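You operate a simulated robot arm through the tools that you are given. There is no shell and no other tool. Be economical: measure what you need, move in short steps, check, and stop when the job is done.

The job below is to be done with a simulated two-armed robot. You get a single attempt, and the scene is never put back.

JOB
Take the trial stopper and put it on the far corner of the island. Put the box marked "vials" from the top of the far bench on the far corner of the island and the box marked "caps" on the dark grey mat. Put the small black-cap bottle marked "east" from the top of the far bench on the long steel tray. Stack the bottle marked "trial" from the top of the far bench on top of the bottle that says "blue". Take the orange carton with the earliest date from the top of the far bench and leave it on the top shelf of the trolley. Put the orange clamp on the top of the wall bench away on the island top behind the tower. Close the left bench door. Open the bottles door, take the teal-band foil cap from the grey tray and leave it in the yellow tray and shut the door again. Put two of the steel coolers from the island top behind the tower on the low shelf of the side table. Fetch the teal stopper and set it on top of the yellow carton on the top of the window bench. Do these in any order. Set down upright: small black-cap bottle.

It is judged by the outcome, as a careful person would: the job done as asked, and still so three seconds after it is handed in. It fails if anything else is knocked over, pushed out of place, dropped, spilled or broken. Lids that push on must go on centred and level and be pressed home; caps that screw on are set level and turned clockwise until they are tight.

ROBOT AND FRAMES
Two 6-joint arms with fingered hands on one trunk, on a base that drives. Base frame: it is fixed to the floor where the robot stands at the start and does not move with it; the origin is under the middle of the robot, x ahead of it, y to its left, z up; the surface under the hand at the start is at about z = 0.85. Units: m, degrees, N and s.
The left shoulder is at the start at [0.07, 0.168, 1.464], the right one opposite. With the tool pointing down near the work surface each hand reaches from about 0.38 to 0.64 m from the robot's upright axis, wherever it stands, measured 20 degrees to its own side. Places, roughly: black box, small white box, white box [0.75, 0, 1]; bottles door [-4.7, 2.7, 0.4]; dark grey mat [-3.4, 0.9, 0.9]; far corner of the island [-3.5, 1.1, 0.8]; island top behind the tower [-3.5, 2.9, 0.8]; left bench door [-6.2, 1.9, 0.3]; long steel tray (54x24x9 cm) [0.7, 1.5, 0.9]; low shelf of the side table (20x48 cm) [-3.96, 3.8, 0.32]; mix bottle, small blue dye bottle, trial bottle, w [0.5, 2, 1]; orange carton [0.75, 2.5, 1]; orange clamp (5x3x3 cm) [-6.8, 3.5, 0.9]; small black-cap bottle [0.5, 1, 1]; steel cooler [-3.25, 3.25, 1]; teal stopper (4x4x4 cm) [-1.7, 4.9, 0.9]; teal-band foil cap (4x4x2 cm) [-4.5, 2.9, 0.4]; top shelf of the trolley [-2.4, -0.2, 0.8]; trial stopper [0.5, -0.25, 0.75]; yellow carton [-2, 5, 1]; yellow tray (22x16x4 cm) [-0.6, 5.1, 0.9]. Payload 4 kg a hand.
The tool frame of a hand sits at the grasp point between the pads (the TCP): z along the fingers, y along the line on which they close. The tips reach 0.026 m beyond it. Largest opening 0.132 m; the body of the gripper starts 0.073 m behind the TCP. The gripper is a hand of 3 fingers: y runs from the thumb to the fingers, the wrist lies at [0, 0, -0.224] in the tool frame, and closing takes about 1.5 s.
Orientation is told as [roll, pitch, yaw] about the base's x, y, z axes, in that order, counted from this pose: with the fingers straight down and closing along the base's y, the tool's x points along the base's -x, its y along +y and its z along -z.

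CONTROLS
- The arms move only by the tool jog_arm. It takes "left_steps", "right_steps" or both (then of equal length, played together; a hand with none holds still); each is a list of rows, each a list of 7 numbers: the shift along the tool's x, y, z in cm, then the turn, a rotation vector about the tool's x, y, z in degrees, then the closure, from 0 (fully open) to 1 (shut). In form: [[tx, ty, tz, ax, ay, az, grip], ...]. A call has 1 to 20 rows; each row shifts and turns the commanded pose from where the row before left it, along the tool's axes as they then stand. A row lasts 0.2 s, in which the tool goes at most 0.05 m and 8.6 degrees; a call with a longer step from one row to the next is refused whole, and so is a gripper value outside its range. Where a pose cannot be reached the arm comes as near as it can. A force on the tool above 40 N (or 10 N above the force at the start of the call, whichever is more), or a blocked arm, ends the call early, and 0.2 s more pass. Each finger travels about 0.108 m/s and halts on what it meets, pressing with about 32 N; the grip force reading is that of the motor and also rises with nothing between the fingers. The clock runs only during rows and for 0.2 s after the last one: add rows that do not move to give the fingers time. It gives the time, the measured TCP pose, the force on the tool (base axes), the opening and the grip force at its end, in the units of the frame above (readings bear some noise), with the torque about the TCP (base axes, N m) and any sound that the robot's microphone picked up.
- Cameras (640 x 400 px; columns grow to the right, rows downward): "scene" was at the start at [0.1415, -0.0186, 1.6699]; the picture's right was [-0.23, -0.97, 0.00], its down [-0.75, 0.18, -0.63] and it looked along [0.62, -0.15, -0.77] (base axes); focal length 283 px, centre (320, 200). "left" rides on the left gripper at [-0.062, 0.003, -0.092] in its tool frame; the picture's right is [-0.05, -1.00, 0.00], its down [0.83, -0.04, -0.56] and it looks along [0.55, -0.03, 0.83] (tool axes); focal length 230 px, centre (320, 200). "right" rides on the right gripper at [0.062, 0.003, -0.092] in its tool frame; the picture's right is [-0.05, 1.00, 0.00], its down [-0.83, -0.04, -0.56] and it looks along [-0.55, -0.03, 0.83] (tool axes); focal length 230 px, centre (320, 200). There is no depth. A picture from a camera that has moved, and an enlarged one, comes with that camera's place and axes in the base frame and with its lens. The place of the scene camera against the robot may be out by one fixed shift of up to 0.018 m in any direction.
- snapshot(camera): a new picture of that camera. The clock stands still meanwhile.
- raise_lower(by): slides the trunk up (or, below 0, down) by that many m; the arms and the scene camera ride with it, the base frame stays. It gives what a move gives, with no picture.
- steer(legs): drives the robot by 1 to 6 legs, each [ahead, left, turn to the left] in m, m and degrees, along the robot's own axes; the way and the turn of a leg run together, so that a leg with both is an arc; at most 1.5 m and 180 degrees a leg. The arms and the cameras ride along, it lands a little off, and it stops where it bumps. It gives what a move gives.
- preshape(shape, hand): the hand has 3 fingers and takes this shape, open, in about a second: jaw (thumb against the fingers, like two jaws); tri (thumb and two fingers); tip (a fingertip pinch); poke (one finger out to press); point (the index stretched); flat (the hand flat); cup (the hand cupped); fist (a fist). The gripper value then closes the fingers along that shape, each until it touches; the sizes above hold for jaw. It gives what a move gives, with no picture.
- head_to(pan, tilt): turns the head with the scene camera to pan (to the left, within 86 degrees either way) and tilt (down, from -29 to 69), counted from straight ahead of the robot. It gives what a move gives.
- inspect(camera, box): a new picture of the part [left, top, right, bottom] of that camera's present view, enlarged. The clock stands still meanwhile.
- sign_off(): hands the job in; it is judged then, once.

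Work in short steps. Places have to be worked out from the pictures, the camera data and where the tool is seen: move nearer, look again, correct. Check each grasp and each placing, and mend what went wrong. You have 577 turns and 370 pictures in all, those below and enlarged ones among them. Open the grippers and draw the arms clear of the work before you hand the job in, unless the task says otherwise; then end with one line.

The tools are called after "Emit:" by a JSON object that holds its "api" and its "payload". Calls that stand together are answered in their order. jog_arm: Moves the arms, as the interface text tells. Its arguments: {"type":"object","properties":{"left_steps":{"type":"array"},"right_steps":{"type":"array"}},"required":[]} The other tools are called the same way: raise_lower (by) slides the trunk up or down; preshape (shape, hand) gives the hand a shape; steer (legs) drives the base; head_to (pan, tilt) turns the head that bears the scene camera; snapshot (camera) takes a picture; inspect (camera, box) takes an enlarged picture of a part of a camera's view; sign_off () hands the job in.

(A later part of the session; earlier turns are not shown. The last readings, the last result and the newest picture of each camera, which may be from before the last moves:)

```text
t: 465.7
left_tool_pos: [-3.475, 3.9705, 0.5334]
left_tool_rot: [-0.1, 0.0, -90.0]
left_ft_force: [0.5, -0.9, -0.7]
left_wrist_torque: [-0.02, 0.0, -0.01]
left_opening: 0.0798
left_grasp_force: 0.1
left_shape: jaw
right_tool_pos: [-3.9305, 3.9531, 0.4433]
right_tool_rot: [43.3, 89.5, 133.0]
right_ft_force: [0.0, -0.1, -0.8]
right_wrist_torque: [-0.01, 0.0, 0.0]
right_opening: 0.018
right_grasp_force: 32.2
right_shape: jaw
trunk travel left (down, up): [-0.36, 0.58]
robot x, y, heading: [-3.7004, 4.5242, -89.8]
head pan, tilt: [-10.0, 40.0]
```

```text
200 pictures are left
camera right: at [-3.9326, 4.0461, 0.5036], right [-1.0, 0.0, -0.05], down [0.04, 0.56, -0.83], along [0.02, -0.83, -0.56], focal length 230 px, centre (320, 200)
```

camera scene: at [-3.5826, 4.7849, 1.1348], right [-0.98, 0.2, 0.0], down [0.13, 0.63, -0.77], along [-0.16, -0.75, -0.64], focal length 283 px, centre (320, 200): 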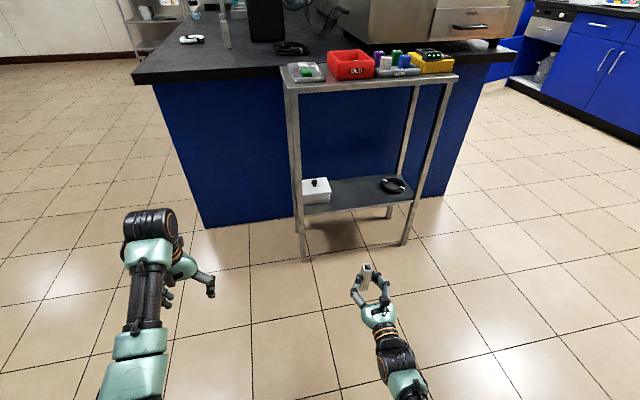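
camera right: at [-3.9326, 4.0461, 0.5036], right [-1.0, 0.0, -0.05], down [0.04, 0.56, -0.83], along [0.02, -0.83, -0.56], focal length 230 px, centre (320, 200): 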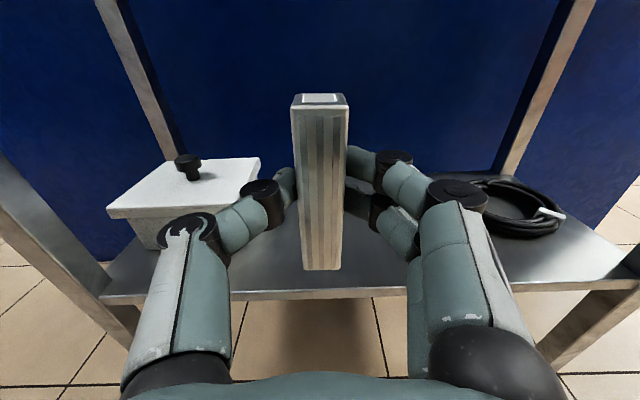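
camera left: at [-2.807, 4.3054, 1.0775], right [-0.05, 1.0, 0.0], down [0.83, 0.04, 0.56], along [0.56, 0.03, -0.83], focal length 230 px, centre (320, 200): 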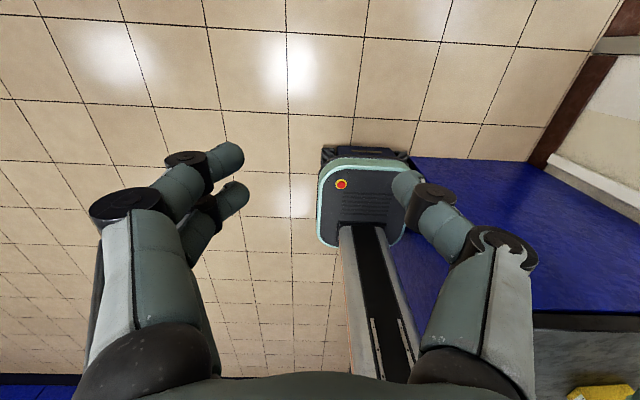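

Shelf spans y 3.68..3.92. Place this one at x≈-4.03, y≈3.80: shift right 10 cm and forward 13.5 cm.

Emit:
{"api": "steer", "payload": {"legs": [[0, -0.1, 0], [0.135, 0, 0]]}}

Emit:
{"api": "jog_arm", "payload": {"right_steps": [[-2, 0, 0, 0, 0, 0, 1], [-2, 0, 0, 0, 0, 0, 1], [-1, 0, 0, 0, 0, 0, 1], [-0.5, 0, 0, 0, 0, 0, 1]]}}

Emit:
{"api": "snapshot", "payload": {"camera": "right"}}

```text
t: 467.7
left_tool_pos: [-3.5727, 3.8369, 0.5347]
left_tool_rot: [-0.1, 0.2, -90.0]
left_ft_force: [0.1, -0.8, 0.0]
left_wrist_torque: [0.01, 0.04, 0.0]
left_opening: 0.0793
left_grasp_force: 0.0
left_shape: jaw
right_tool_pos: [-4.0285, 3.8192, 0.4425]
right_tool_rot: [40.3, 89.5, 130.1]
right_ft_force: [0.5, -0.2, -1.6]
right_wrist_torque: [-0.02, -0.02, -0.05]
right_opening: 0.018
right_grasp_force: 32.1
right_shape: jaw
trunk travel left (down, up): [-0.36, 0.58]
robot x, y, heading: [-3.8016, 4.3885, -90.1]
head pan, tilt: [-10.0, 40.0]
```

```text
t: 468.7
left_tool_pos: [-3.5736, 3.8387, 0.5342]
left_tool_rot: [-0.2, 0.0, -90.0]
left_ft_force: [0.6, 0.6, -0.3]
left_wrist_torque: [-0.01, -0.02, 0.02]
left_opening: 0.0798
left_grasp_force: 0.1
left_shape: jaw
right_tool_pos: [-4.0294, 3.8192, 0.3889]
right_tool_rot: [42.6, 89.6, 132.3]
right_ft_force: [0.3, 0.3, -1.7]
right_wrist_torque: [0.02, -0.01, 0.01]
right_opening: 0.0179
right_grasp_force: 31.5
right_shape: jaw
trunk travel left (down, up): [-0.36, 0.58]
robot x, y, heading: [-3.8038, 4.3915, -90.2]
head pan, tilt: [-10.0, 40.0]
```

```text
199 pictures are left
camera right: at [-4.0321, 3.9131, 0.4484], right [-1.0, 0.01, -0.05], down [0.04, 0.56, -0.83], along [0.02, -0.83, -0.56], focal length 230 px, centre (320, 200)
```

right: 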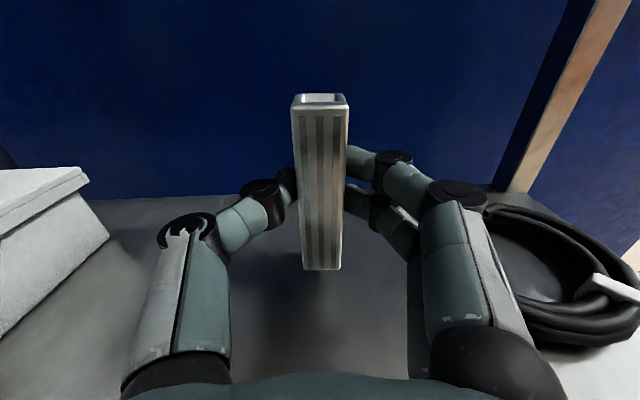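

Lower in small steps to contact.

Emit:
{"api": "jog_arm", "payload": {"right_steps": [[-0.4, 0, 0, 0, 0, 0, 1], [-0.3, 0, 0, 0, 0, 0, 1], [-0.3, 0, 0, 0, 0, 0, 1], [-0.3, 0, 0, 0, 0, 0, 1], [-0.3, 0, 0, 0, 0, 0, 1], [-0.3, 0, 0, 0, 0, 0, 1]]}}

```text
t: 470.1
left_tool_pos: [-3.5733, 3.8372, 0.5359]
left_tool_rot: [-0.2, -0.1, -90.0]
left_ft_force: [0.0, 0.4, 0.3]
left_wrist_torque: [0.0, 0.01, -0.02]
left_opening: 0.0793
left_grasp_force: 0.1
left_shape: jaw
right_tool_pos: [-4.0296, 3.8186, 0.3728]
right_tool_rot: [103.5, 89.6, -166.6]
right_ft_force: [1.1, 1.5, 8.7]
right_wrist_torque: [-0.09, 0.07, 0.06]
right_opening: 0.0181
right_grasp_force: 32.7
right_shape: jaw
trunk travel left (down, up): [-0.36, 0.58]
robot x, y, heading: [-3.7976, 4.3897, -89.9]
head pan, tilt: [-10.0, 40.0]
```

Contact. Open moderately and withdraw straight back.

Emit:
{"api": "jog_arm", "payload": {"right_steps": [[0.1, 0, 0, 0, 0, 0, 0.85], [0, 0, 0, 0, 0, 0, 0.7], [0, 0, 0, 0, 0, 0, 0.55], [0, 0, 0, 0, 0, 0, 0.5], [0, 0, 0, 0, 0, 0, 0.5], [0, 0, -2, 0, 0, 0, 0.5], [0, 0, -2, 0, 0, 0, 0.5], [0, 0, -2, 0, 0, 0, 0.5]]}}

Emit:
{"api": "snapshot", "payload": {"camera": "right"}}

```text
t: 471.9
left_tool_pos: [-3.573, 3.8372, 0.5336]
left_tool_rot: [-0.1, 0.1, -90.0]
left_ft_force: [-0.2, 0.2, -0.3]
left_wrist_torque: [-0.01, -0.02, -0.03]
left_opening: 0.0796
left_grasp_force: 0.0
left_shape: jaw
right_tool_pos: [-4.0298, 3.8795, 0.3715]
right_tool_rot: [52.4, 89.6, 142.1]
right_ft_force: [-0.7, 1.1, 0.3]
right_wrist_torque: [-0.02, 0.01, 0.0]
right_opening: 0.0655
right_grasp_force: 0.0
right_shape: jaw
trunk travel left (down, up): [-0.36, 0.58]
robot x, y, heading: [-3.7993, 4.3911, -90.0]
head pan, tilt: [-10.0, 40.0]
```

```text
198 pictures are left
camera right: at [-4.0316, 3.9728, 0.4317], right [-1.0, 0.0, -0.05], down [0.04, 0.56, -0.83], along [0.02, -0.83, -0.56], focal length 230 px, centre (320, 200)
```

right: 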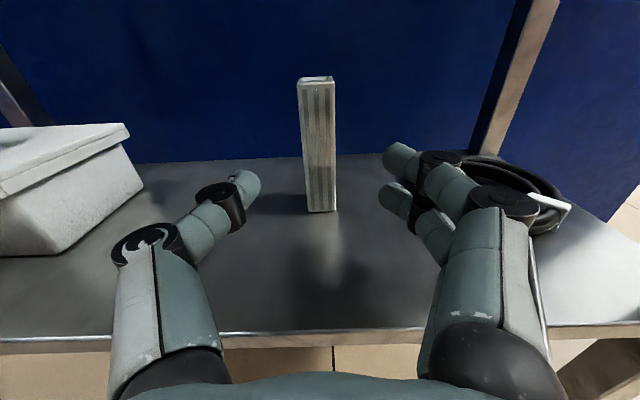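

First cooler stands on the shelf. Back off, raise the trunk and line up for the next cooler from the island's north side.

Emit:
{"api": "steer", "payload": {"legs": [[-0.35, 0, 0]]}}

Emit:
{"api": "raise_lower", "payload": {"by": 0.4}}

Emit:
{"api": "raise_lower", "payload": {"by": 0.17}}

Emit:
{"api": "steer", "payload": {"legs": [[0, 0.58, 0], [0.35, 0, 0]]}}

Emit:
{"api": "snapshot", "payload": {"camera": "right"}}

```text
t: 474.2
left_tool_pos: [-3.5719, 4.1886, 0.5347]
left_tool_rot: [0.0, 0.0, -89.9]
left_ft_force: [0.3, -0.2, 0.4]
left_wrist_torque: [-0.03, 0.02, 0.01]
left_opening: 0.0796
left_grasp_force: 0.0
left_shape: jaw
right_tool_pos: [-4.0284, 4.2287, 0.3716]
right_tool_rot: [50.2, 89.6, 139.9]
right_ft_force: [0.1, 0.2, 0.2]
right_wrist_torque: [-0.03, 0.02, -0.01]
right_opening: 0.0652
right_grasp_force: 0.1
right_shape: jaw
trunk travel left (down, up): [-0.36, 0.58]
robot x, y, heading: [-3.8015, 4.7412, -89.6]
head pan, tilt: [-10.0, 40.0]
```

```text
t: 478.0
left_tool_pos: [-3.572, 4.1886, 0.9337]
left_tool_rot: [0.0, 0.1, -90.0]
left_ft_force: [0.1, 0.8, -1.0]
left_wrist_torque: [0.01, 0.01, -0.03]
left_opening: 0.0796
left_grasp_force: 0.1
left_shape: jaw
right_tool_pos: [-4.0288, 4.2279, 0.77]
right_tool_rot: [46.9, 89.5, 136.7]
right_ft_force: [0.9, 0.6, 0.0]
right_wrist_torque: [-0.02, 0.02, -0.03]
right_opening: 0.0651
right_grasp_force: 0.0
right_shape: jaw
trunk travel left (down, up): [-0.76, 0.18]
robot x, y, heading: [-3.8033, 4.7397, -89.7]
head pan, tilt: [-10.0, 40.0]
```

```text
t: 479.9
left_tool_pos: [-3.5721, 4.1886, 1.1045]
left_tool_rot: [-0.1, 0.0, -89.9]
left_ft_force: [0.2, 0.2, -1.1]
left_wrist_torque: [-0.03, 0.01, 0.0]
left_opening: 0.0793
left_grasp_force: 0.1
left_shape: jaw
right_tool_pos: [-4.0291, 4.2279, 0.9404]
right_tool_rot: [47.1, 89.6, 136.9]
right_ft_force: [0.1, -0.1, 0.1]
right_wrist_torque: [0.01, 0.01, -0.01]
right_opening: 0.0652
right_grasp_force: 0.1
right_shape: jaw
trunk travel left (down, up): [-0.93, 0.01]
robot x, y, heading: [-3.8028, 4.7402, -89.7]
head pan, tilt: [-10.0, 40.0]
```

```text
t: 485.1
left_tool_pos: [-2.9959, 3.8379, 1.106]
left_tool_rot: [-0.2, 0.0, -90.4]
left_ft_force: [0.1, -0.2, -0.1]
left_wrist_torque: [0.01, 0.04, 0.0]
left_opening: 0.0794
left_grasp_force: 0.0
left_shape: jaw
right_tool_pos: [-3.4505, 3.8804, 0.9419]
right_tool_rot: [56.0, 89.6, 145.5]
right_ft_force: [0.5, 0.6, 0.1]
right_wrist_torque: [0.02, -0.02, 0.0]
right_opening: 0.0653
right_grasp_force: 0.0
right_shape: jaw
trunk travel left (down, up): [-0.93, 0.01]
robot x, y, heading: [-3.2197, 4.3904, -90.4]
head pan, tilt: [-10.0, 40.0]
```

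```text
197 pictures are left
camera right: at [-3.4528, 3.9737, 1.002], right [-1.0, 0.01, -0.05], down [0.04, 0.56, -0.83], along [0.02, -0.83, -0.56], focal length 230 px, centre (320, 200)
```

right: 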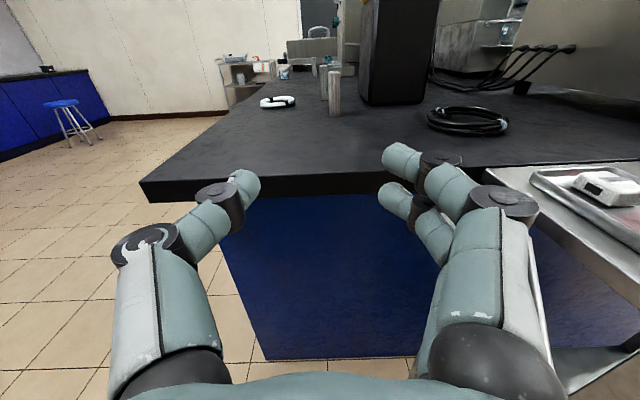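

Cooler B at ≈[-3.476, 3.352]. Drive in most of the way and lower the hand.

Emit:
{"api": "jog_arm", "payload": {"right_steps": [[-2, 0, 0, 0, 0, 0, 0.35], [-1.2, 0, 0, 0, 0, 0, 0.35]]}}

Emit:
{"api": "steer", "payload": {"legs": [[0.4, -0.026, 0.4]]}}

Emit:
{"api": "snapshot", "payload": {"camera": "right"}}

```text
t: 485.8
left_tool_pos: [-2.9945, 3.8351, 1.1039]
left_tool_rot: [-0.1, 0.1, -90.3]
left_ft_force: [-0.2, 0.0, 0.0]
left_wrist_torque: [0.01, 0.04, 0.0]
left_opening: 0.0797
left_grasp_force: 0.1
left_shape: jaw
right_tool_pos: [-3.4512, 3.8798, 0.908]
right_tool_rot: [46.1, 89.6, 135.4]
right_ft_force: [-0.3, -0.2, -0.4]
right_wrist_torque: [0.01, -0.02, 0.01]
right_opening: 0.0853
right_grasp_force: 0.1
right_shape: jaw
trunk travel left (down, up): [-0.93, 0.01]
robot x, y, heading: [-3.2215, 4.3871, -90.5]
head pan, tilt: [-10.0, 40.0]
```

```text
t: 488.2
left_tool_pos: [-3.0134, 3.4381, 1.1065]
left_tool_rot: [-0.1, 0.1, -89.6]
left_ft_force: [0.4, 0.2, -0.3]
left_wrist_torque: [0.0, 0.01, 0.02]
left_opening: 0.0795
left_grasp_force: 0.0
left_shape: jaw
right_tool_pos: [-3.4706, 3.4776, 0.9104]
right_tool_rot: [51.9, 89.6, 141.9]
right_ft_force: [0.5, 0.8, 1.0]
right_wrist_torque: [-0.01, 0.01, -0.02]
right_opening: 0.0854
right_grasp_force: 0.0
right_shape: jaw
trunk travel left (down, up): [-0.93, 0.01]
robot x, y, heading: [-3.2441, 3.9832, -89.6]
head pan, tilt: [-10.0, 40.0]
```

```text
196 pictures are left
camera right: at [-3.4733, 3.5706, 0.9698], right [-1.0, 0.0, -0.05], down [0.04, 0.56, -0.83], along [0.03, -0.83, -0.56], focal length 230 px, centre (320, 200)
```

right: 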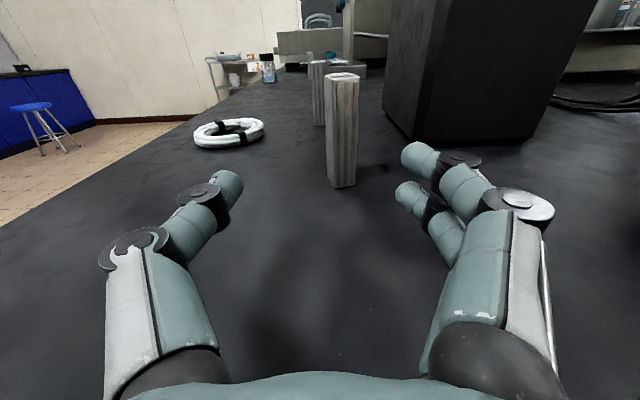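

Centre ≈[-3.489, 3.36]. Shift sideways 1.7 cm and drive 6 cm, then recheck.

Emit:
{"api": "jog_arm", "payload": {"right_steps": [[0, 1.7, 0, 0, 0, 0, 0.35]]}}

Emit:
{"api": "steer", "payload": {"legs": [[0.07, 0, 0]]}}

Emit:
{"api": "snapshot", "payload": {"camera": "right"}}

```text
t: 488.6
left_tool_pos: [-3.0148, 3.4377, 1.1052]
left_tool_rot: [-0.1, 0.1, -89.6]
left_ft_force: [0.8, -0.5, 0.5]
left_wrist_torque: [-0.03, 0.0, 0.0]
left_opening: 0.0794
left_grasp_force: 0.1
left_shape: jaw
right_tool_pos: [-3.4875, 3.4748, 0.9091]
right_tool_rot: [37.3, 89.6, 127.4]
right_ft_force: [0.8, -0.4, 0.6]
right_wrist_torque: [0.02, 0.0, 0.01]
right_opening: 0.0855
right_grasp_force: 0.1
right_shape: jaw
trunk travel left (down, up): [-0.93, 0.01]
robot x, y, heading: [-3.2493, 3.9884, -89.6]
head pan, tilt: [-10.0, 40.0]
```

```text
t: 489.7
left_tool_pos: [-3.013, 3.3754, 1.1081]
left_tool_rot: [-0.1, -0.2, -89.7]
left_ft_force: [-0.1, 0.8, 0.6]
left_wrist_torque: [-0.06, 0.01, -0.01]
left_opening: 0.0796
left_grasp_force: 0.1
left_shape: jaw
right_tool_pos: [-3.4872, 3.4138, 0.9121]
right_tool_rot: [86.8, 89.7, 176.8]
right_ft_force: [0.1, 0.9, -0.2]
right_wrist_torque: [0.01, 0.02, 0.02]
right_opening: 0.0855
right_grasp_force: 0.1
right_shape: jaw
trunk travel left (down, up): [-0.93, 0.01]
robot x, y, heading: [-3.2465, 3.9191, -89.7]
head pan, tilt: [-10.0, 40.0]
```

```text
195 pictures are left
camera right: at [-3.4905, 3.5075, 0.972], right [-1.0, 0.0, -0.05], down [0.04, 0.56, -0.83], along [0.03, -0.83, -0.55], focal length 230 px, centre (320, 200)
```

right: 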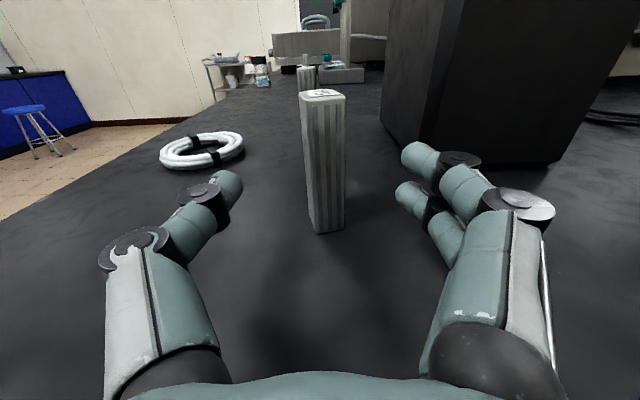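

Advance 3.7 cm, then close gently and check.

Emit:
{"api": "jog_arm", "payload": {"right_steps": [[0, 0, 2, 0, 0, 0, 0.35], [0, 0.2, 1.7, 0, 0, 0, 0.35], [0, 0, 0, 0, 0, 0, 0.35], [0, 0, 0, 0, 0, 0, 0.6], [0, 0, 0, 0, 0, 0, 0.75], [0, 0, 0, 0, 0, 0, 0.9], [0, 0, 0, 0, 0, 0, 0.95], [0, 0, 0, 0, 0, 0, 0.95]]}}

Emit:
{"api": "snapshot", "payload": {"camera": "right"}}

```text
t: 491.5
left_tool_pos: [-3.0143, 3.368, 1.1047]
left_tool_rot: [-0.1, 0.1, -89.8]
left_ft_force: [0.4, 0.1, 0.1]
left_wrist_torque: [0.01, -0.03, -0.05]
left_opening: 0.0795
left_grasp_force: 0.0
left_shape: jaw
right_tool_pos: [-3.4906, 3.3717, 0.9085]
right_tool_rot: [41.4, 89.5, 131.5]
right_ft_force: [-0.2, -0.9, 0.7]
right_wrist_torque: [0.0, 0.0, 0.02]
right_opening: 0.018
right_grasp_force: 32.1
right_shape: jaw
trunk travel left (down, up): [-0.93, 0.01]
robot x, y, heading: [-3.2473, 3.9191, -89.7]
head pan, tilt: [-10.0, 40.0]
```

```text
194 pictures are left
camera right: at [-3.492, 3.4648, 0.9692], right [-1.0, 0.0, -0.05], down [0.04, 0.56, -0.83], along [0.03, -0.83, -0.56], focal length 230 px, centre (320, 200)
```

right: 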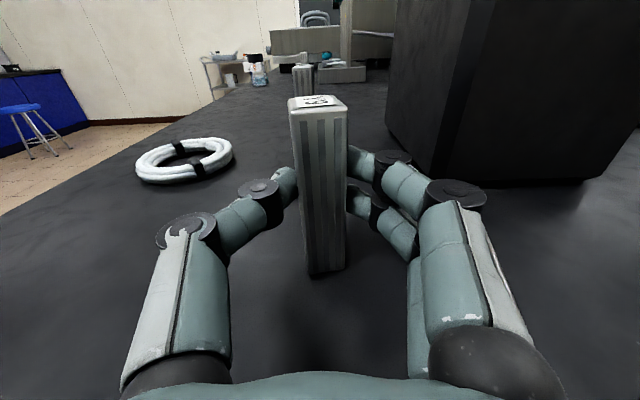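

Proper grip. Lift, back out, shift to the shelf and lower the trunk.

Emit:
{"api": "jog_arm", "payload": {"right_steps": [[1, 0, 0, 0, 0, 0, 1], [1.5, 0, 0, 0, 0, 0, 1], [1, 0, 0, 0, 0, 0, 1], [0, 0, 0, 0, 0, 0, 1]]}}

Emit:
{"api": "steer", "payload": {"legs": [[-0.82, 0, 0], [0, -0.44, -0.3]]}}

Emit:
{"api": "raise_lower", "payload": {"by": -0.4}}

Emit:
{"api": "raise_lower", "payload": {"by": -0.1}}

Emit:
{"api": "snapshot", "payload": {"camera": "right"}}

```text
t: 492.5
left_tool_pos: [-3.0139, 3.3678, 1.1047]
left_tool_rot: [-0.1, 0.1, -89.7]
left_ft_force: [0.5, -0.6, -0.9]
left_wrist_torque: [0.0, 0.02, 0.0]
left_opening: 0.0797
left_grasp_force: 0.0
left_shape: jaw
right_tool_pos: [-3.4902, 3.3712, 0.9429]
right_tool_rot: [34.4, 89.3, 124.3]
right_ft_force: [0.3, -0.4, -0.8]
right_wrist_torque: [0.01, 0.0, -0.03]
right_opening: 0.0182
right_grasp_force: 32.2
right_shape: jaw
trunk travel left (down, up): [-0.93, 0.01]
robot x, y, heading: [-3.2447, 3.9179, -89.7]
head pan, tilt: [-10.0, 40.0]
```

```text
t: 499.1
left_tool_pos: [-3.4615, 4.1814, 1.1042]
left_tool_rot: [-0.2, 0.0, -90.4]
left_ft_force: [0.7, -0.1, -0.2]
left_wrist_torque: [0.0, 0.04, -0.01]
left_opening: 0.0794
left_grasp_force: 0.1
left_shape: jaw
right_tool_pos: [-3.9378, 4.1909, 0.9443]
right_tool_rot: [42.8, 89.5, 132.0]
right_ft_force: [-0.7, 0.7, -1.5]
right_wrist_torque: [0.0, 0.0, -0.04]
right_opening: 0.0177
right_grasp_force: 32.4
right_shape: jaw
trunk travel left (down, up): [-0.93, 0.01]
robot x, y, heading: [-3.687, 4.7388, -90.3]
head pan, tilt: [-10.0, 40.0]
```

```text
t: 502.9
left_tool_pos: [-3.4628, 4.1812, 0.7045]
left_tool_rot: [-0.2, 0.1, -90.3]
left_ft_force: [1.4, -0.9, 0.4]
left_wrist_torque: [-0.02, 0.0, -0.01]
left_opening: 0.0795
left_grasp_force: 0.1
left_shape: jaw
right_tool_pos: [-3.9401, 4.1915, 0.5432]
right_tool_rot: [35.5, 89.6, 124.9]
right_ft_force: [0.2, -0.5, -2.0]
right_wrist_torque: [0.0, -0.01, 0.01]
right_opening: 0.0179
right_grasp_force: 31.7
right_shape: jaw
trunk travel left (down, up): [-0.53, 0.41]
robot x, y, heading: [-3.6841, 4.7359, -90.3]
head pan, tilt: [-10.0, 40.0]
```

```text
t: 504.2
left_tool_pos: [-3.4635, 4.1832, 0.6041]
left_tool_rot: [-0.1, 0.1, -90.4]
left_ft_force: [-0.2, 0.1, 0.5]
left_wrist_torque: [0.02, 0.0, -0.03]
left_opening: 0.0797
left_grasp_force: 0.1
left_shape: jaw
right_tool_pos: [-3.9388, 4.1918, 0.4427]
right_tool_rot: [36.2, 89.4, 125.5]
right_ft_force: [-0.6, 0.4, -1.0]
right_wrist_torque: [0.02, 0.0, 0.01]
right_opening: 0.018
right_grasp_force: 31.9
right_shape: jaw
trunk travel left (down, up): [-0.43, 0.51]
robot x, y, heading: [-3.6888, 4.7356, -90.3]
head pan, tilt: [-10.0, 40.0]
```

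```text
193 pictures are left
camera right: at [-3.9415, 4.2843, 0.5034], right [-1.0, 0.01, -0.05], down [0.04, 0.56, -0.83], along [0.02, -0.83, -0.56], focal length 230 px, centre (320, 200)
```

right: 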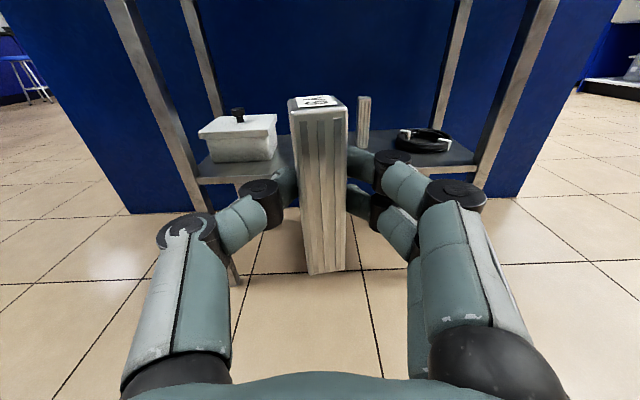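

Drive forward 0.345 m over the shelf and check.

Emit:
{"api": "steer", "payload": {"legs": [[0.345, 0.012, 0.3]]}}

Emit:
{"api": "jog_arm", "payload": {"right_steps": [[-2, 0, 0, 0, 0, 0, 1], [-2, 0, 0, 0, 0, 0, 1], [-1, 0, 0, 0, 0, 0, 1], [0, 0, 0, 0, 0, 0, 1]]}}

Emit:
{"api": "snapshot", "payload": {"camera": "right"}}

```text
t: 506.5
left_tool_pos: [-3.4452, 3.8366, 0.6033]
left_tool_rot: [0.0, 0.2, -89.7]
left_ft_force: [0.5, 0.2, 0.0]
left_wrist_torque: [0.02, -0.01, -0.01]
left_opening: 0.0795
left_grasp_force: 0.2
left_shape: jaw
right_tool_pos: [-3.922, 3.8423, 0.4418]
right_tool_rot: [32.6, 89.4, 122.6]
right_ft_force: [0.4, -0.6, -1.9]
right_wrist_torque: [0.02, 0.0, -0.02]
right_opening: 0.0178
right_grasp_force: 31.9
right_shape: jaw
trunk travel left (down, up): [-0.43, 0.51]
robot x, y, heading: [-3.6783, 4.3879, -89.4]
head pan, tilt: [-10.0, 40.0]
```

```text
t: 507.5
left_tool_pos: [-3.4469, 3.8375, 0.6042]
left_tool_rot: [-0.2, 0.2, -89.8]
left_ft_force: [-0.1, -1.0, 0.6]
left_wrist_torque: [0.0, -0.06, 0.01]
left_opening: 0.0795
left_grasp_force: 0.0
left_shape: jaw
right_tool_pos: [-3.9219, 3.8436, 0.3962]
right_tool_rot: [34.7, 89.5, 124.6]
right_ft_force: [-0.2, 0.3, -0.7]
right_wrist_torque: [0.04, -0.01, -0.02]
right_opening: 0.018
right_grasp_force: 31.7
right_shape: jaw
right hand out of reach, approached as far as the arm can: row 3
trunk travel left (down, up): [-0.43, 0.51]
robot x, y, heading: [-3.6772, 4.3891, -89.6]
head pan, tilt: [-10.0, 40.0]
```

```text
192 pictures are left
camera right: at [-3.925, 3.9374, 0.4569], right [-1.0, 0.0, -0.05], down [0.04, 0.56, -0.83], along [0.03, -0.83, -0.56], focal length 230 px, centre (320, 200)
```

right: 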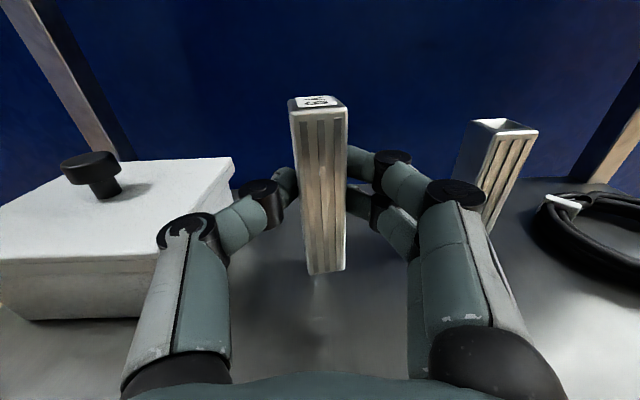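

Lower the rest with the trunk.

Emit:
{"api": "raise_lower", "payload": {"by": -0.014}}

Emit:
{"api": "raise_lower", "payload": {"by": -0.005}}

```text
t: 508.1
left_tool_pos: [-3.4464, 3.8378, 0.5899]
left_tool_rot: [0.0, 0.2, -89.8]
left_ft_force: [0.9, -0.7, 0.1]
left_wrist_torque: [0.03, -0.04, -0.03]
left_opening: 0.0796
left_grasp_force: 0.0
left_shape: jaw
right_tool_pos: [-3.9208, 3.8435, 0.3825]
right_tool_rot: [34.1, 89.5, 124.1]
right_ft_force: [-0.4, -0.6, -0.4]
right_wrist_torque: [0.02, -0.01, 0.03]
right_opening: 0.0182
right_grasp_force: 32.5
right_shape: jaw
trunk travel left (down, up): [-0.416, 0.524]
robot x, y, heading: [-3.6789, 4.385, -89.9]
head pan, tilt: [-10.0, 40.0]
```

```text
t: 508.7
left_tool_pos: [-3.4471, 3.8383, 0.5851]
left_tool_rot: [-0.1, 0.1, -89.9]
left_ft_force: [-0.3, -0.2, -0.5]
left_wrist_torque: [0.04, 0.02, 0.0]
left_opening: 0.0791
left_grasp_force: 0.0
left_shape: jaw
right_tool_pos: [-3.9219, 3.8446, 0.3778]
right_tool_rot: [33.8, 89.4, 123.8]
right_ft_force: [0.1, -0.2, -1.8]
right_wrist_torque: [0.01, -0.02, -0.01]
right_opening: 0.0178
right_grasp_force: 31.9
right_shape: jaw
trunk travel left (down, up): [-0.411, 0.529]
robot x, y, heading: [-3.6767, 4.3889, -89.6]
head pan, tilt: [-10.0, 40.0]
```

Still free; a little more.

Emit:
{"api": "raise_lower", "payload": {"by": -0.003}}

Emit:
{"api": "raise_lower", "payload": {"by": -0.003}}

```text
t: 509.2
left_tool_pos: [-3.4461, 3.8377, 0.5812]
left_tool_rot: [-0.1, 0.1, -89.8]
left_ft_force: [0.3, 0.0, 0.2]
left_wrist_torque: [0.0, -0.01, 0.0]
left_opening: 0.0795
left_grasp_force: 0.1
left_shape: jaw
right_tool_pos: [-3.9224, 3.8442, 0.3749]
right_tool_rot: [33.8, 89.6, 123.9]
right_ft_force: [-0.4, -0.7, -1.6]
right_wrist_torque: [0.01, 0.0, 0.01]
right_opening: 0.0181
right_grasp_force: 32.1
right_shape: jaw
trunk travel left (down, up): [-0.408, 0.532]
robot x, y, heading: [-3.6782, 4.3909, -89.6]
head pan, tilt: [-10.0, 40.0]
```

```text
t: 509.7
left_tool_pos: [-3.4463, 3.8381, 0.5795]
left_tool_rot: [0.0, 0.2, -89.8]
left_ft_force: [-0.7, 0.6, -0.7]
left_wrist_torque: [-0.01, 0.01, 0.0]
left_opening: 0.0795
left_grasp_force: 0.1
left_shape: jaw
right_tool_pos: [-3.9215, 3.8451, 0.3732]
right_tool_rot: [67.2, 89.7, 157.2]
right_ft_force: [0.7, 1.8, 7.5]
right_wrist_torque: [-0.09, -0.04, 0.02]
right_opening: 0.018
right_grasp_force: 32.1
right_shape: jaw
trunk travel left (down, up): [-0.405, 0.535]
robot x, y, heading: [-3.6785, 4.3933, -89.9]
head pan, tilt: [-10.0, 40.0]
```

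Contact. Open a little and back straight out with the base.

Emit:
{"api": "jog_arm", "payload": {"right_steps": [[0, 0, 0, 0, 0, 0, 0.85], [0, 0, 0, 0, 0, 0, 0.7], [0, 0, 0, 0, 0, 0, 0.6], [0, 0, 0, 0, 0, 0, 0.55], [0, 0, 0, 0, 0, 0, 0.55]]}}

Emit:
{"api": "steer", "payload": {"legs": [[-0.15, 0, 0]]}}

Emit:
{"api": "snapshot", "payload": {"camera": "right"}}

```text
t: 510.9
left_tool_pos: [-3.4466, 3.8373, 0.579]
left_tool_rot: [-0.1, 0.2, -89.8]
left_ft_force: [-0.7, -0.3, -0.8]
left_wrist_torque: [0.01, -0.03, -0.01]
left_opening: 0.0795
left_grasp_force: 0.0
left_shape: jaw
right_tool_pos: [-3.9229, 3.8447, 0.3704]
right_tool_rot: [34.2, 89.5, 124.3]
right_ft_force: [-0.4, 0.1, 1.1]
right_wrist_torque: [-0.01, 0.01, 0.0]
right_opening: 0.0586
right_grasp_force: 0.1
right_shape: jaw
trunk travel left (down, up): [-0.405, 0.535]
robot x, y, heading: [-3.6766, 4.39, -90.0]
head pan, tilt: [-10.0, 40.0]
```

```text
t: 512.3
left_tool_pos: [-3.4477, 3.988, 0.5803]
left_tool_rot: [-0.1, 0.0, -89.9]
left_ft_force: [0.5, -0.5, 0.8]
left_wrist_torque: [0.01, 0.03, 0.02]
left_opening: 0.079
left_grasp_force: 0.1
left_shape: jaw
right_tool_pos: [-3.9238, 3.9949, 0.3713]
right_tool_rot: [39.9, 89.5, 129.7]
right_ft_force: [1.3, -1.1, 0.4]
right_wrist_torque: [0.04, -0.02, -0.01]
right_opening: 0.0588
right_grasp_force: 0.0
right_shape: jaw
trunk travel left (down, up): [-0.405, 0.535]
robot x, y, heading: [-3.6781, 4.5392, -90.1]
head pan, tilt: [-10.0, 40.0]
```

```text
191 pictures are left
camera right: at [-3.9262, 4.0881, 0.4326], right [-1.0, 0.0, -0.05], down [0.04, 0.56, -0.83], along [0.02, -0.83, -0.56], focal length 230 px, centre (320, 200)
```

right: 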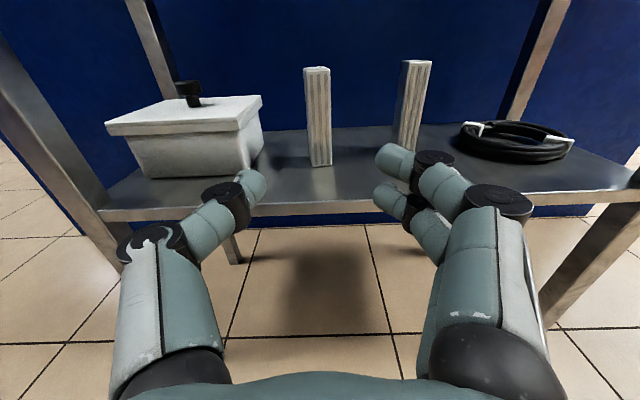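

Both coolers are on the shelf. Raise the trunk, and drive west along the aisle towards the wall bench.

Emit:
{"api": "raise_lower", "payload": {"by": 0.4}}

Emit:
{"api": "steer", "payload": {"legs": [[-0.2, 0, 0], [0, 0, -90], [0, 0.25, 0], [0.9, 0, 0]]}}

Emit:
{"api": "head_to", "payload": {"pan": 20, "tilt": 25}}

Emit:
{"api": "snapshot", "payload": {"camera": "scene"}}

```text
t: 516.1
left_tool_pos: [-3.4473, 3.9878, 0.9789]
left_tool_rot: [-0.1, 0.1, -90.0]
left_ft_force: [0.5, 0.0, 0.1]
left_wrist_torque: [0.0, 0.0, -0.01]
left_opening: 0.0793
left_grasp_force: 0.0
left_shape: jaw
right_tool_pos: [-3.9226, 3.9954, 0.7719]
right_tool_rot: [35.4, 89.6, 125.4]
right_ft_force: [-0.3, -0.2, -0.2]
right_wrist_torque: [-0.01, 0.02, 0.03]
right_opening: 0.0588
right_grasp_force: 0.0
right_shape: jaw
trunk travel left (down, up): [-0.805, 0.135]
robot x, y, heading: [-3.6749, 4.5393, -90.0]
head pan, tilt: [-10.0, 40.0]
```

```text
t: 527.3
left_tool_pos: [-5.127, 4.2612, 0.9805]
left_tool_rot: [0.0, 0.2, 180.0]
left_ft_force: [0.4, 0.0, 1.4]
left_wrist_torque: [0.03, 0.0, 0.01]
left_opening: 0.0795
left_grasp_force: 0.1
left_shape: jaw
right_tool_pos: [-5.1176, 4.7374, 0.7712]
right_tool_rot: [36.5, 89.5, 36.2]
right_ft_force: [0.5, -0.1, -0.9]
right_wrist_torque: [-0.01, 0.0, -0.01]
right_opening: 0.0586
right_grasp_force: 0.1
right_shape: jaw
trunk travel left (down, up): [-0.805, 0.135]
robot x, y, heading: [-4.5762, 4.487, 179.8]
head pan, tilt: [-10.0, 40.0]
```

```text
t: 528.2
left_tool_pos: [-5.1274, 4.2612, 0.9796]
left_tool_rot: [-0.2, 0.1, 179.8]
left_ft_force: [-0.6, -0.2, 0.4]
left_wrist_torque: [0.01, 0.01, 0.04]
left_opening: 0.0794
left_grasp_force: 0.2
left_shape: jaw
right_tool_pos: [-5.1183, 4.7369, 0.7703]
right_tool_rot: [34.6, 89.4, 34.3]
right_ft_force: [0.1, 0.2, -0.1]
right_wrist_torque: [0.02, -0.03, -0.01]
right_opening: 0.0588
right_grasp_force: 0.0
right_shape: jaw
trunk travel left (down, up): [-0.805, 0.135]
robot x, y, heading: [-4.5755, 4.4889, 180.4]
head pan, tilt: [20.0, 25.0]
```

```text
190 pictures are left
camera scene: at [-4.6941, 4.4571, 1.6031], right [-0.34, 0.94, 0.0], down [0.4, 0.14, -0.91], along [-0.85, -0.31, -0.42], focal length 283 px, centre (320, 200)
```

scene: 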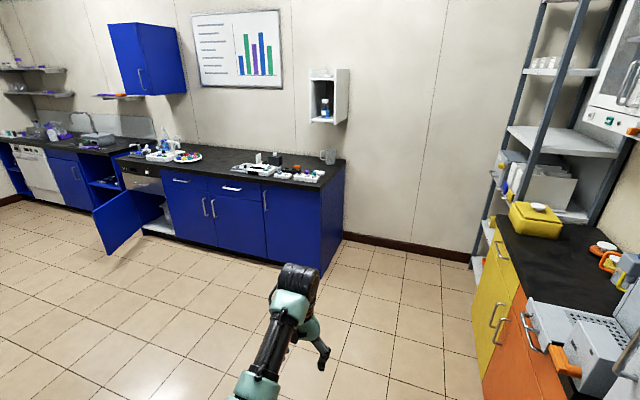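

I see the wall bench with its open left door. Zoom on the bench top to find the orange clamp.

Emit:
{"api": "inspect", "payload": {"camera": "scene", "box": [110, 130, 350, 290]}}

Emit:
{"api": "inspect", "payload": {"camera": "scene", "box": [220, 140, 350, 200]}}

```text
2.50 times, centred on (230, 210) of scene
camera zoom: at [-4.6941, 4.4571, 1.6031], right [-0.34, 0.94, 0.0], down [0.4, 0.14, -0.91], along [-0.85, -0.31, -0.42], focal length 708 px, centre (545, 175)
```

zoom: 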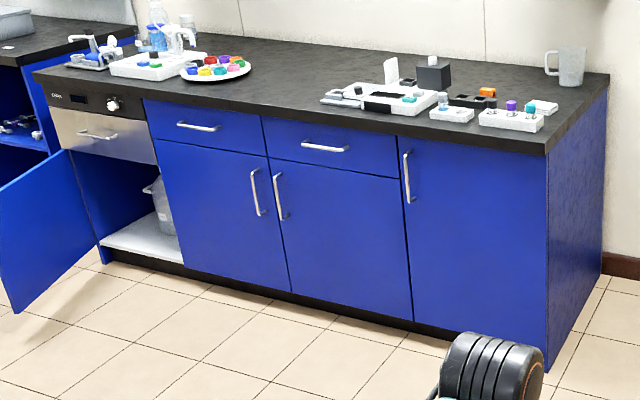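

```text
4.92 times, centred on (285, 170) of scene
camera zoom: at [-4.6941, 4.4571, 1.6031], right [-0.34, 0.94, 0.0], down [0.4, 0.14, -0.91], along [-0.85, -0.31, -0.42], focal length 1394 px, centre (492, 348)
```

zoom: 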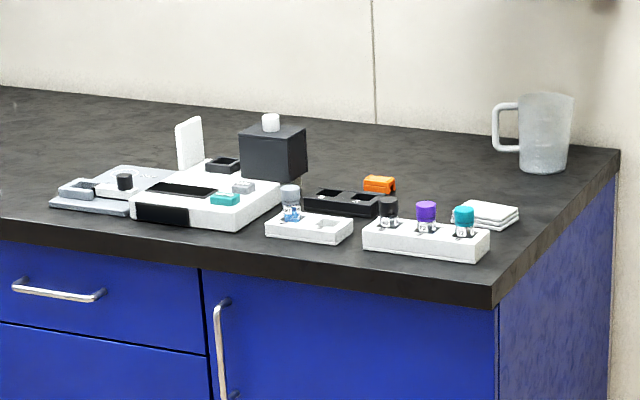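

The clamp is at about [-6.62, 3.56] among other items. Raise the trunk and drive to face it with the left hand.

Emit:
{"api": "raise_lower", "payload": {"by": 0.12}}

Emit:
{"api": "steer", "payload": {"legs": [[0.7, 0.3, 0], [0.6, 0.38, 0]]}}

Emit:
{"api": "head_to", "payload": {"pan": 15, "tilt": 45}}

Emit:
{"api": "snapshot", "payload": {"camera": "scene"}}

Emit:
{"api": "snapshot", "payload": {"camera": "left"}}

```text
t: 529.7
left_tool_pos: [-5.1277, 4.2623, 1.0994]
left_tool_rot: [-0.1, 0.1, 180.0]
left_ft_force: [-0.9, 0.3, 0.5]
left_wrist_torque: [0.03, 0.05, -0.01]
left_opening: 0.0796
left_grasp_force: 0.1
left_shape: jaw
right_tool_pos: [-5.1168, 4.7368, 0.891]
right_tool_rot: [34.4, 89.4, 34.1]
right_ft_force: [0.9, 0.2, -0.1]
right_wrist_torque: [-0.03, -0.01, -0.01]
right_opening: 0.0587
right_grasp_force: 0.1
right_shape: jaw
trunk travel left (down, up): [-0.925, 0.015]
robot x, y, heading: [-4.5773, 4.4919, 179.9]
head pan, tilt: [20.0, 25.0]
```

```text
t: 537.3
left_tool_pos: [-6.4228, 3.584, 1.0992]
left_tool_rot: [0.0, 0.1, -179.9]
left_ft_force: [0.3, 0.7, 0.9]
left_wrist_torque: [-0.04, 0.0, 0.04]
left_opening: 0.0795
left_grasp_force: 0.1
left_shape: jaw
right_tool_pos: [-6.4151, 4.0591, 0.891]
right_tool_rot: [34.9, 89.5, 34.6]
right_ft_force: [-0.8, 0.1, 0.3]
right_wrist_torque: [0.01, 0.03, 0.0]
right_opening: 0.059
right_grasp_force: 0.0
right_shape: jaw
trunk travel left (down, up): [-0.925, 0.015]
robot x, y, heading: [-5.8704, 3.8137, -179.9]
head pan, tilt: [20.0, 25.0]
```

```text
t: 538.1
left_tool_pos: [-6.4243, 3.5833, 1.0998]
left_tool_rot: [-0.1, 0.3, -180.0]
left_ft_force: [-0.4, -0.4, 0.6]
left_wrist_torque: [0.05, 0.01, 0.04]
left_opening: 0.0796
left_grasp_force: 0.1
left_shape: jaw
right_tool_pos: [-6.4158, 4.0595, 0.8904]
right_tool_rot: [33.2, 89.4, 33.1]
right_ft_force: [0.1, -0.3, 0.3]
right_wrist_torque: [0.0, 0.02, 0.01]
right_opening: 0.0588
right_grasp_force: 0.0
right_shape: jaw
trunk travel left (down, up): [-0.925, 0.015]
robot x, y, heading: [-5.8694, 3.8127, -180.0]
head pan, tilt: [15.0, 45.0]
```

```text
187 pictures are left
camera scene: at [-5.9841, 3.7904, 1.6926], right [-0.26, 0.97, 0.0], down [0.68, 0.18, -0.71], along [-0.68, -0.18, -0.71], focal length 283 px, centre (320, 200)
```

scene: 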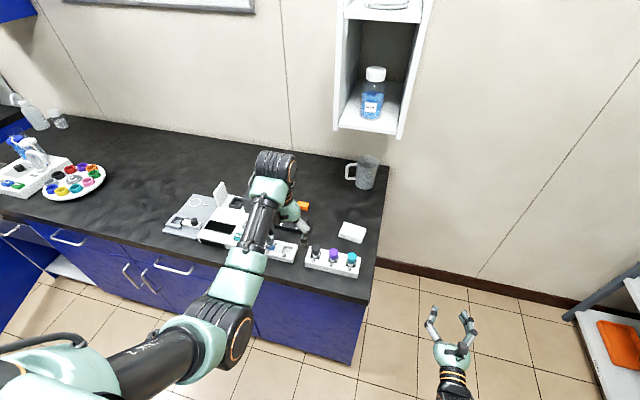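

```text
186 pictures are left
camera left: at [-6.487, 3.5788, 1.1919], right [-0.05, 1.0, 0.0], down [0.83, 0.04, 0.56], along [0.56, 0.03, -0.83], focal length 230 px, centre (320, 200)
```

left: 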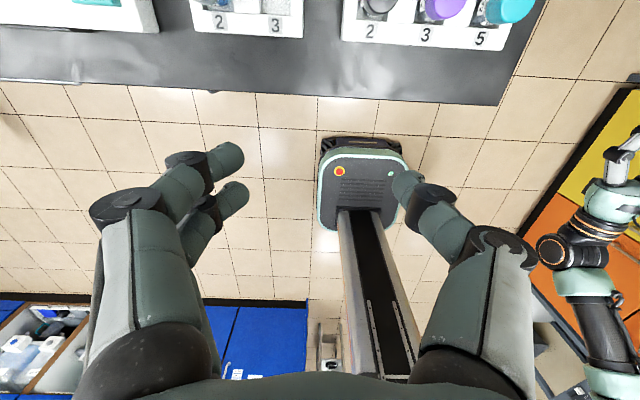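

Bench edge is at about x=-6.43. Drive 0.2 m nearer so the left camera sees the clamp.

Emit:
{"api": "steer", "payload": {"legs": [[0.22, 0, 0]]}}

Emit:
{"api": "snapshot", "payload": {"camera": "left"}}

Emit:
{"api": "snapshot", "payload": {"camera": "scene"}}

```text
t: 539.8
left_tool_pos: [-6.6412, 3.5829, 1.101]
left_tool_rot: [-0.1, -0.1, -179.9]
left_ft_force: [0.2, -0.4, 1.3]
left_wrist_torque: [0.04, 0.03, -0.01]
left_opening: 0.079
left_grasp_force: 0.0
left_shape: jaw
right_tool_pos: [-6.6337, 4.058, 0.8918]
right_tool_rot: [42.3, 89.5, 42.1]
right_ft_force: [0.1, 0.0, -0.5]
right_wrist_torque: [0.03, -0.01, -0.01]
right_opening: 0.0588
right_grasp_force: 0.0
right_shape: jaw
trunk travel left (down, up): [-0.925, 0.015]
robot x, y, heading: [-6.0908, 3.8124, -179.6]
head pan, tilt: [15.0, 45.0]
```

```text
185 pictures are left
camera left: at [-6.7034, 3.5781, 1.1938], right [-0.05, 1.0, 0.0], down [0.83, 0.04, 0.56], along [0.55, 0.03, -0.83], focal length 230 px, centre (320, 200)
```

left: 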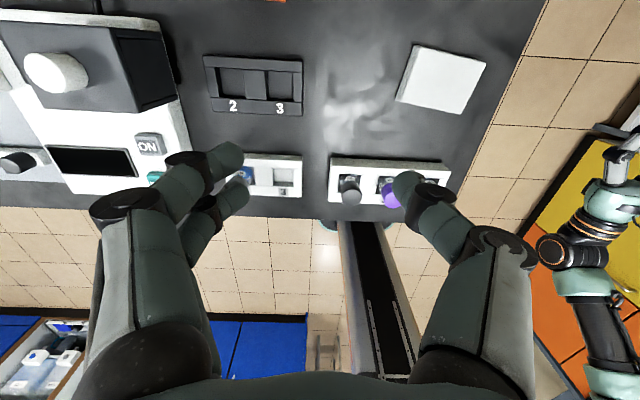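

```text
184 pictures are left
camera scene: at [-6.1992, 3.7902, 1.693], right [-0.26, 0.97, 0.0], down [0.68, 0.18, -0.71], along [-0.68, -0.18, -0.71], focal length 283 px, centre (320, 200)
```

scene: 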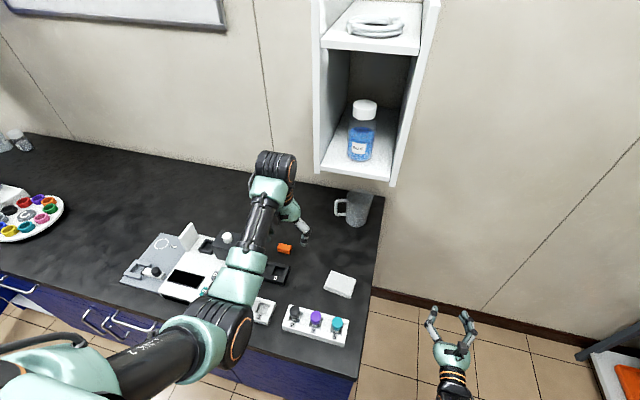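

Clamp at ≈[-6.735, 3.522] behind a black rack. Go 5 cm nearer, lower the trunk 8 cm and move the left hand over it.

Emit:
{"api": "steer", "payload": {"legs": [[0.05, 0, 0]]}}

Emit:
{"api": "raise_lower", "payload": {"by": -0.06}}

Emit:
{"api": "jog_arm", "payload": {"left_steps": [[-2, 2, 0, 0, 0, 0, 0.3], [-2, 2, 0, 0, 0, 0, 0.3], [0, 2, 0, 0, 0, 0, 0.3], [0, 0, 0, 0, 0, 0, 0.3]]}}

Emit:
{"api": "snapshot", "payload": {"camera": "left"}}

```text
t: 540.8
left_tool_pos: [-6.6847, 3.5825, 1.1037]
left_tool_rot: [-0.1, -0.2, -179.9]
left_ft_force: [0.2, -0.3, 0.5]
left_wrist_torque: [0.0, 0.07, 0.0]
left_opening: 0.0796
left_grasp_force: 0.1
left_shape: jaw
right_tool_pos: [-6.6778, 4.0579, 0.8945]
right_tool_rot: [65.9, 89.7, 65.6]
right_ft_force: [0.5, 0.3, 0.6]
right_wrist_torque: [-0.02, -0.01, 0.01]
right_opening: 0.0589
right_grasp_force: 0.1
right_shape: jaw
trunk travel left (down, up): [-0.925, 0.015]
robot x, y, heading: [-6.1423, 3.8141, -179.8]
head pan, tilt: [15.0, 45.0]
```

```text
t: 541.8
left_tool_pos: [-6.693, 3.5826, 1.0389]
left_tool_rot: [0.0, 0.2, -179.9]
left_ft_force: [0.2, -0.3, -0.1]
left_wrist_torque: [0.01, -0.03, -0.02]
left_opening: 0.0796
left_grasp_force: 0.0
left_shape: jaw
right_tool_pos: [-6.6842, 4.0573, 0.8309]
right_tool_rot: [27.7, 89.3, 27.6]
right_ft_force: [-0.1, -0.3, -0.3]
right_wrist_torque: [0.0, -0.01, 0.0]
right_opening: 0.059
right_grasp_force: 0.0
right_shape: jaw
trunk travel left (down, up): [-0.865, 0.075]
robot x, y, heading: [-6.1393, 3.8162, -180.1]
head pan, tilt: [15.0, 45.0]
```

```text
t: 542.8
left_tool_pos: [-6.7332, 3.5234, 1.0385]
left_tool_rot: [-0.2, 0.2, -179.9]
left_ft_force: [1.0, -0.1, -0.1]
left_wrist_torque: [0.01, 0.02, -0.01]
left_opening: 0.0918
left_grasp_force: 0.0
left_shape: jaw
right_tool_pos: [-6.6842, 4.0577, 0.8309]
right_tool_rot: [26.6, 89.3, 26.4]
right_ft_force: [0.2, 0.7, 0.8]
right_wrist_torque: [-0.02, 0.0, -0.01]
right_opening: 0.0586
right_grasp_force: 0.0
right_shape: jaw
trunk travel left (down, up): [-0.865, 0.075]
robot x, y, heading: [-6.138, 3.813, -179.8]
head pan, tilt: [15.0, 45.0]
```

```text
183 pictures are left
camera left: at [-6.7959, 3.5179, 1.1318], right [-0.05, 1.0, 0.0], down [0.83, 0.04, 0.56], along [0.56, 0.03, -0.83], focal length 230 px, centre (320, 200)
```

left: 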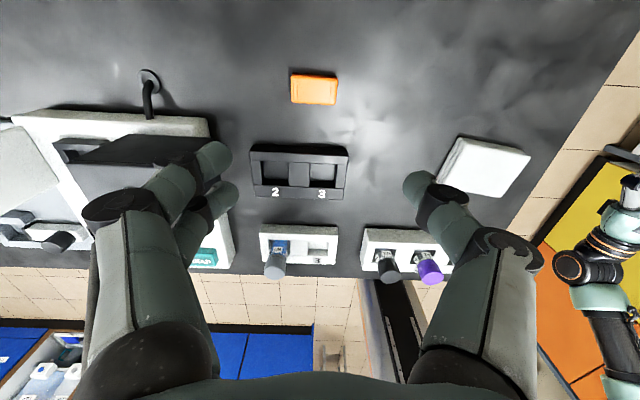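

Clamp centre ≈[-6.757, 3.515]. Move 3 cm closer with the base, trunk down 3 cm, then align and descend.

Emit:
{"api": "steer", "payload": {"legs": [[0.025, 0, 0]]}}

Emit:
{"api": "raise_lower", "payload": {"by": -0.04}}

Emit:
{"api": "jog_arm", "payload": {"left_steps": [[0, 0.9, 2, 0, 0, 0, 0.3], [0, 0, 2, 0, 0, 0, 0.3], [0, 0, 2, 0, 0, 0, 0.3], [0, 0, 0, 0, 0, 0, 0.3]]}}

Emit:
{"api": "snapshot", "payload": {"camera": "left"}}

```text
t: 543.6
left_tool_pos: [-6.7519, 3.5227, 1.0427]
left_tool_rot: [-0.1, -0.1, -179.9]
left_ft_force: [0.6, 0.2, -1.1]
left_wrist_torque: [0.0, 0.05, 0.02]
left_opening: 0.0918
left_grasp_force: 0.0
left_shape: jaw
right_tool_pos: [-6.7044, 4.0569, 0.8334]
right_tool_rot: [45.7, 89.6, 45.9]
right_ft_force: [0.4, 0.2, -0.4]
right_wrist_torque: [0.01, -0.07, 0.0]
right_opening: 0.0587
right_grasp_force: 0.1
right_shape: jaw
trunk travel left (down, up): [-0.865, 0.075]
robot x, y, heading: [-6.1657, 3.8095, -179.9]
head pan, tilt: [15.0, 45.0]
```

```text
t: 544.4
left_tool_pos: [-6.7574, 3.5227, 0.9984]
left_tool_rot: [-0.2, 0.2, -179.9]
left_ft_force: [-0.1, 0.0, 0.6]
left_wrist_torque: [-0.01, 0.0, -0.01]
left_opening: 0.0922
left_grasp_force: 0.0
left_shape: jaw
right_tool_pos: [-6.7088, 4.0579, 0.7893]
right_tool_rot: [24.1, 89.3, 24.1]
right_ft_force: [0.5, 0.4, -0.2]
right_wrist_torque: [-0.01, 0.0, 0.03]
right_opening: 0.059
right_grasp_force: 0.1
right_shape: jaw
trunk travel left (down, up): [-0.825, 0.115]
robot x, y, heading: [-6.1648, 3.8118, -179.4]
head pan, tilt: [15.0, 45.0]
```

```text
t: 545.4
left_tool_pos: [-6.756, 3.5115, 0.9381]
left_tool_rot: [-0.1, 0.2, -179.9]
left_ft_force: [0.0, -0.4, -0.8]
left_wrist_torque: [-0.02, 0.01, 0.02]
left_opening: 0.0919
left_grasp_force: 0.0
left_shape: jaw
right_tool_pos: [-6.7072, 4.0582, 0.7905]
right_tool_rot: [27.4, 89.2, 27.2]
right_ft_force: [0.9, 0.3, 0.6]
right_wrist_torque: [-0.02, 0.01, 0.0]
right_opening: 0.0587
right_grasp_force: 0.0
right_shape: jaw
trunk travel left (down, up): [-0.825, 0.115]
robot x, y, heading: [-6.1652, 3.8169, -179.8]
head pan, tilt: [15.0, 45.0]
```

```text
182 pictures are left
camera left: at [-6.8196, 3.5082, 1.0315], right [-0.05, 1.0, 0.0], down [0.83, 0.04, 0.56], along [0.56, 0.03, -0.83], focal length 230 px, centre (320, 200)
```

left: 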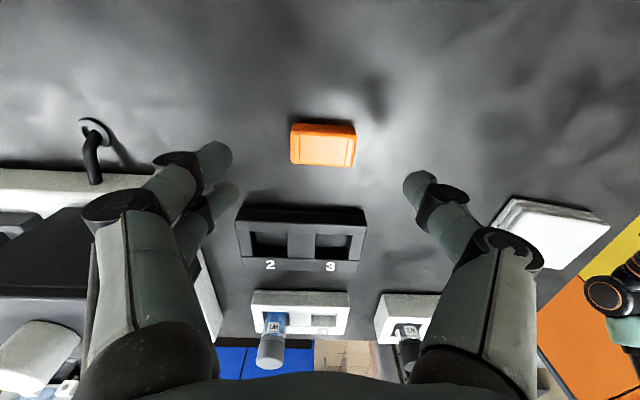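

Aligned. Descend to the bench and close.

Emit:
{"api": "jog_arm", "payload": {"left_steps": [[-0.5, -0.1, 2, 0, 0, 0, 0.3], [0, 0, 2, 0, 0, 0, 0.3], [0, 0, 1.2, 0, 0, 0, 0.35], [0, 0, 0, 0, 0, 0, 0.6], [0, 0, 0, 0, 0, 0, 0.9], [0, 0, 0, 0, 0, 0, 0.9], [0, 0, 0, 0, 0, 0, 0.9]]}}

Emit:
{"api": "snapshot", "payload": {"camera": "left"}}

```text
t: 547.0
left_tool_pos: [-6.762, 3.5153, 0.8885]
left_tool_rot: [-0.1, 0.1, -179.8]
left_ft_force: [-0.2, 1.9, 4.0]
left_wrist_torque: [-0.05, -0.03, 0.03]
left_opening: 0.0301
left_grasp_force: 32.0
left_shape: jaw
right_tool_pos: [-6.7079, 4.0586, 0.7909]
right_tool_rot: [25.6, 89.4, 25.4]
right_ft_force: [-0.7, 0.7, 0.4]
right_wrist_torque: [0.01, 0.03, -0.01]
right_opening: 0.0586
right_grasp_force: 0.1
right_shape: jaw
trunk travel left (down, up): [-0.825, 0.115]
robot x, y, heading: [-6.1632, 3.8138, -179.7]
head pan, tilt: [15.0, 45.0]
```

```text
181 pictures are left
camera left: at [-6.8242, 3.51, 0.9805], right [-0.05, 1.0, 0.0], down [0.83, 0.04, 0.56], along [0.56, 0.03, -0.83], focal length 230 px, centre (320, 200)
```

left: 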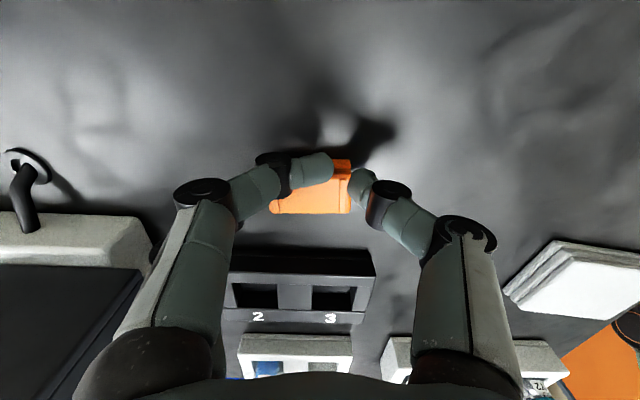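

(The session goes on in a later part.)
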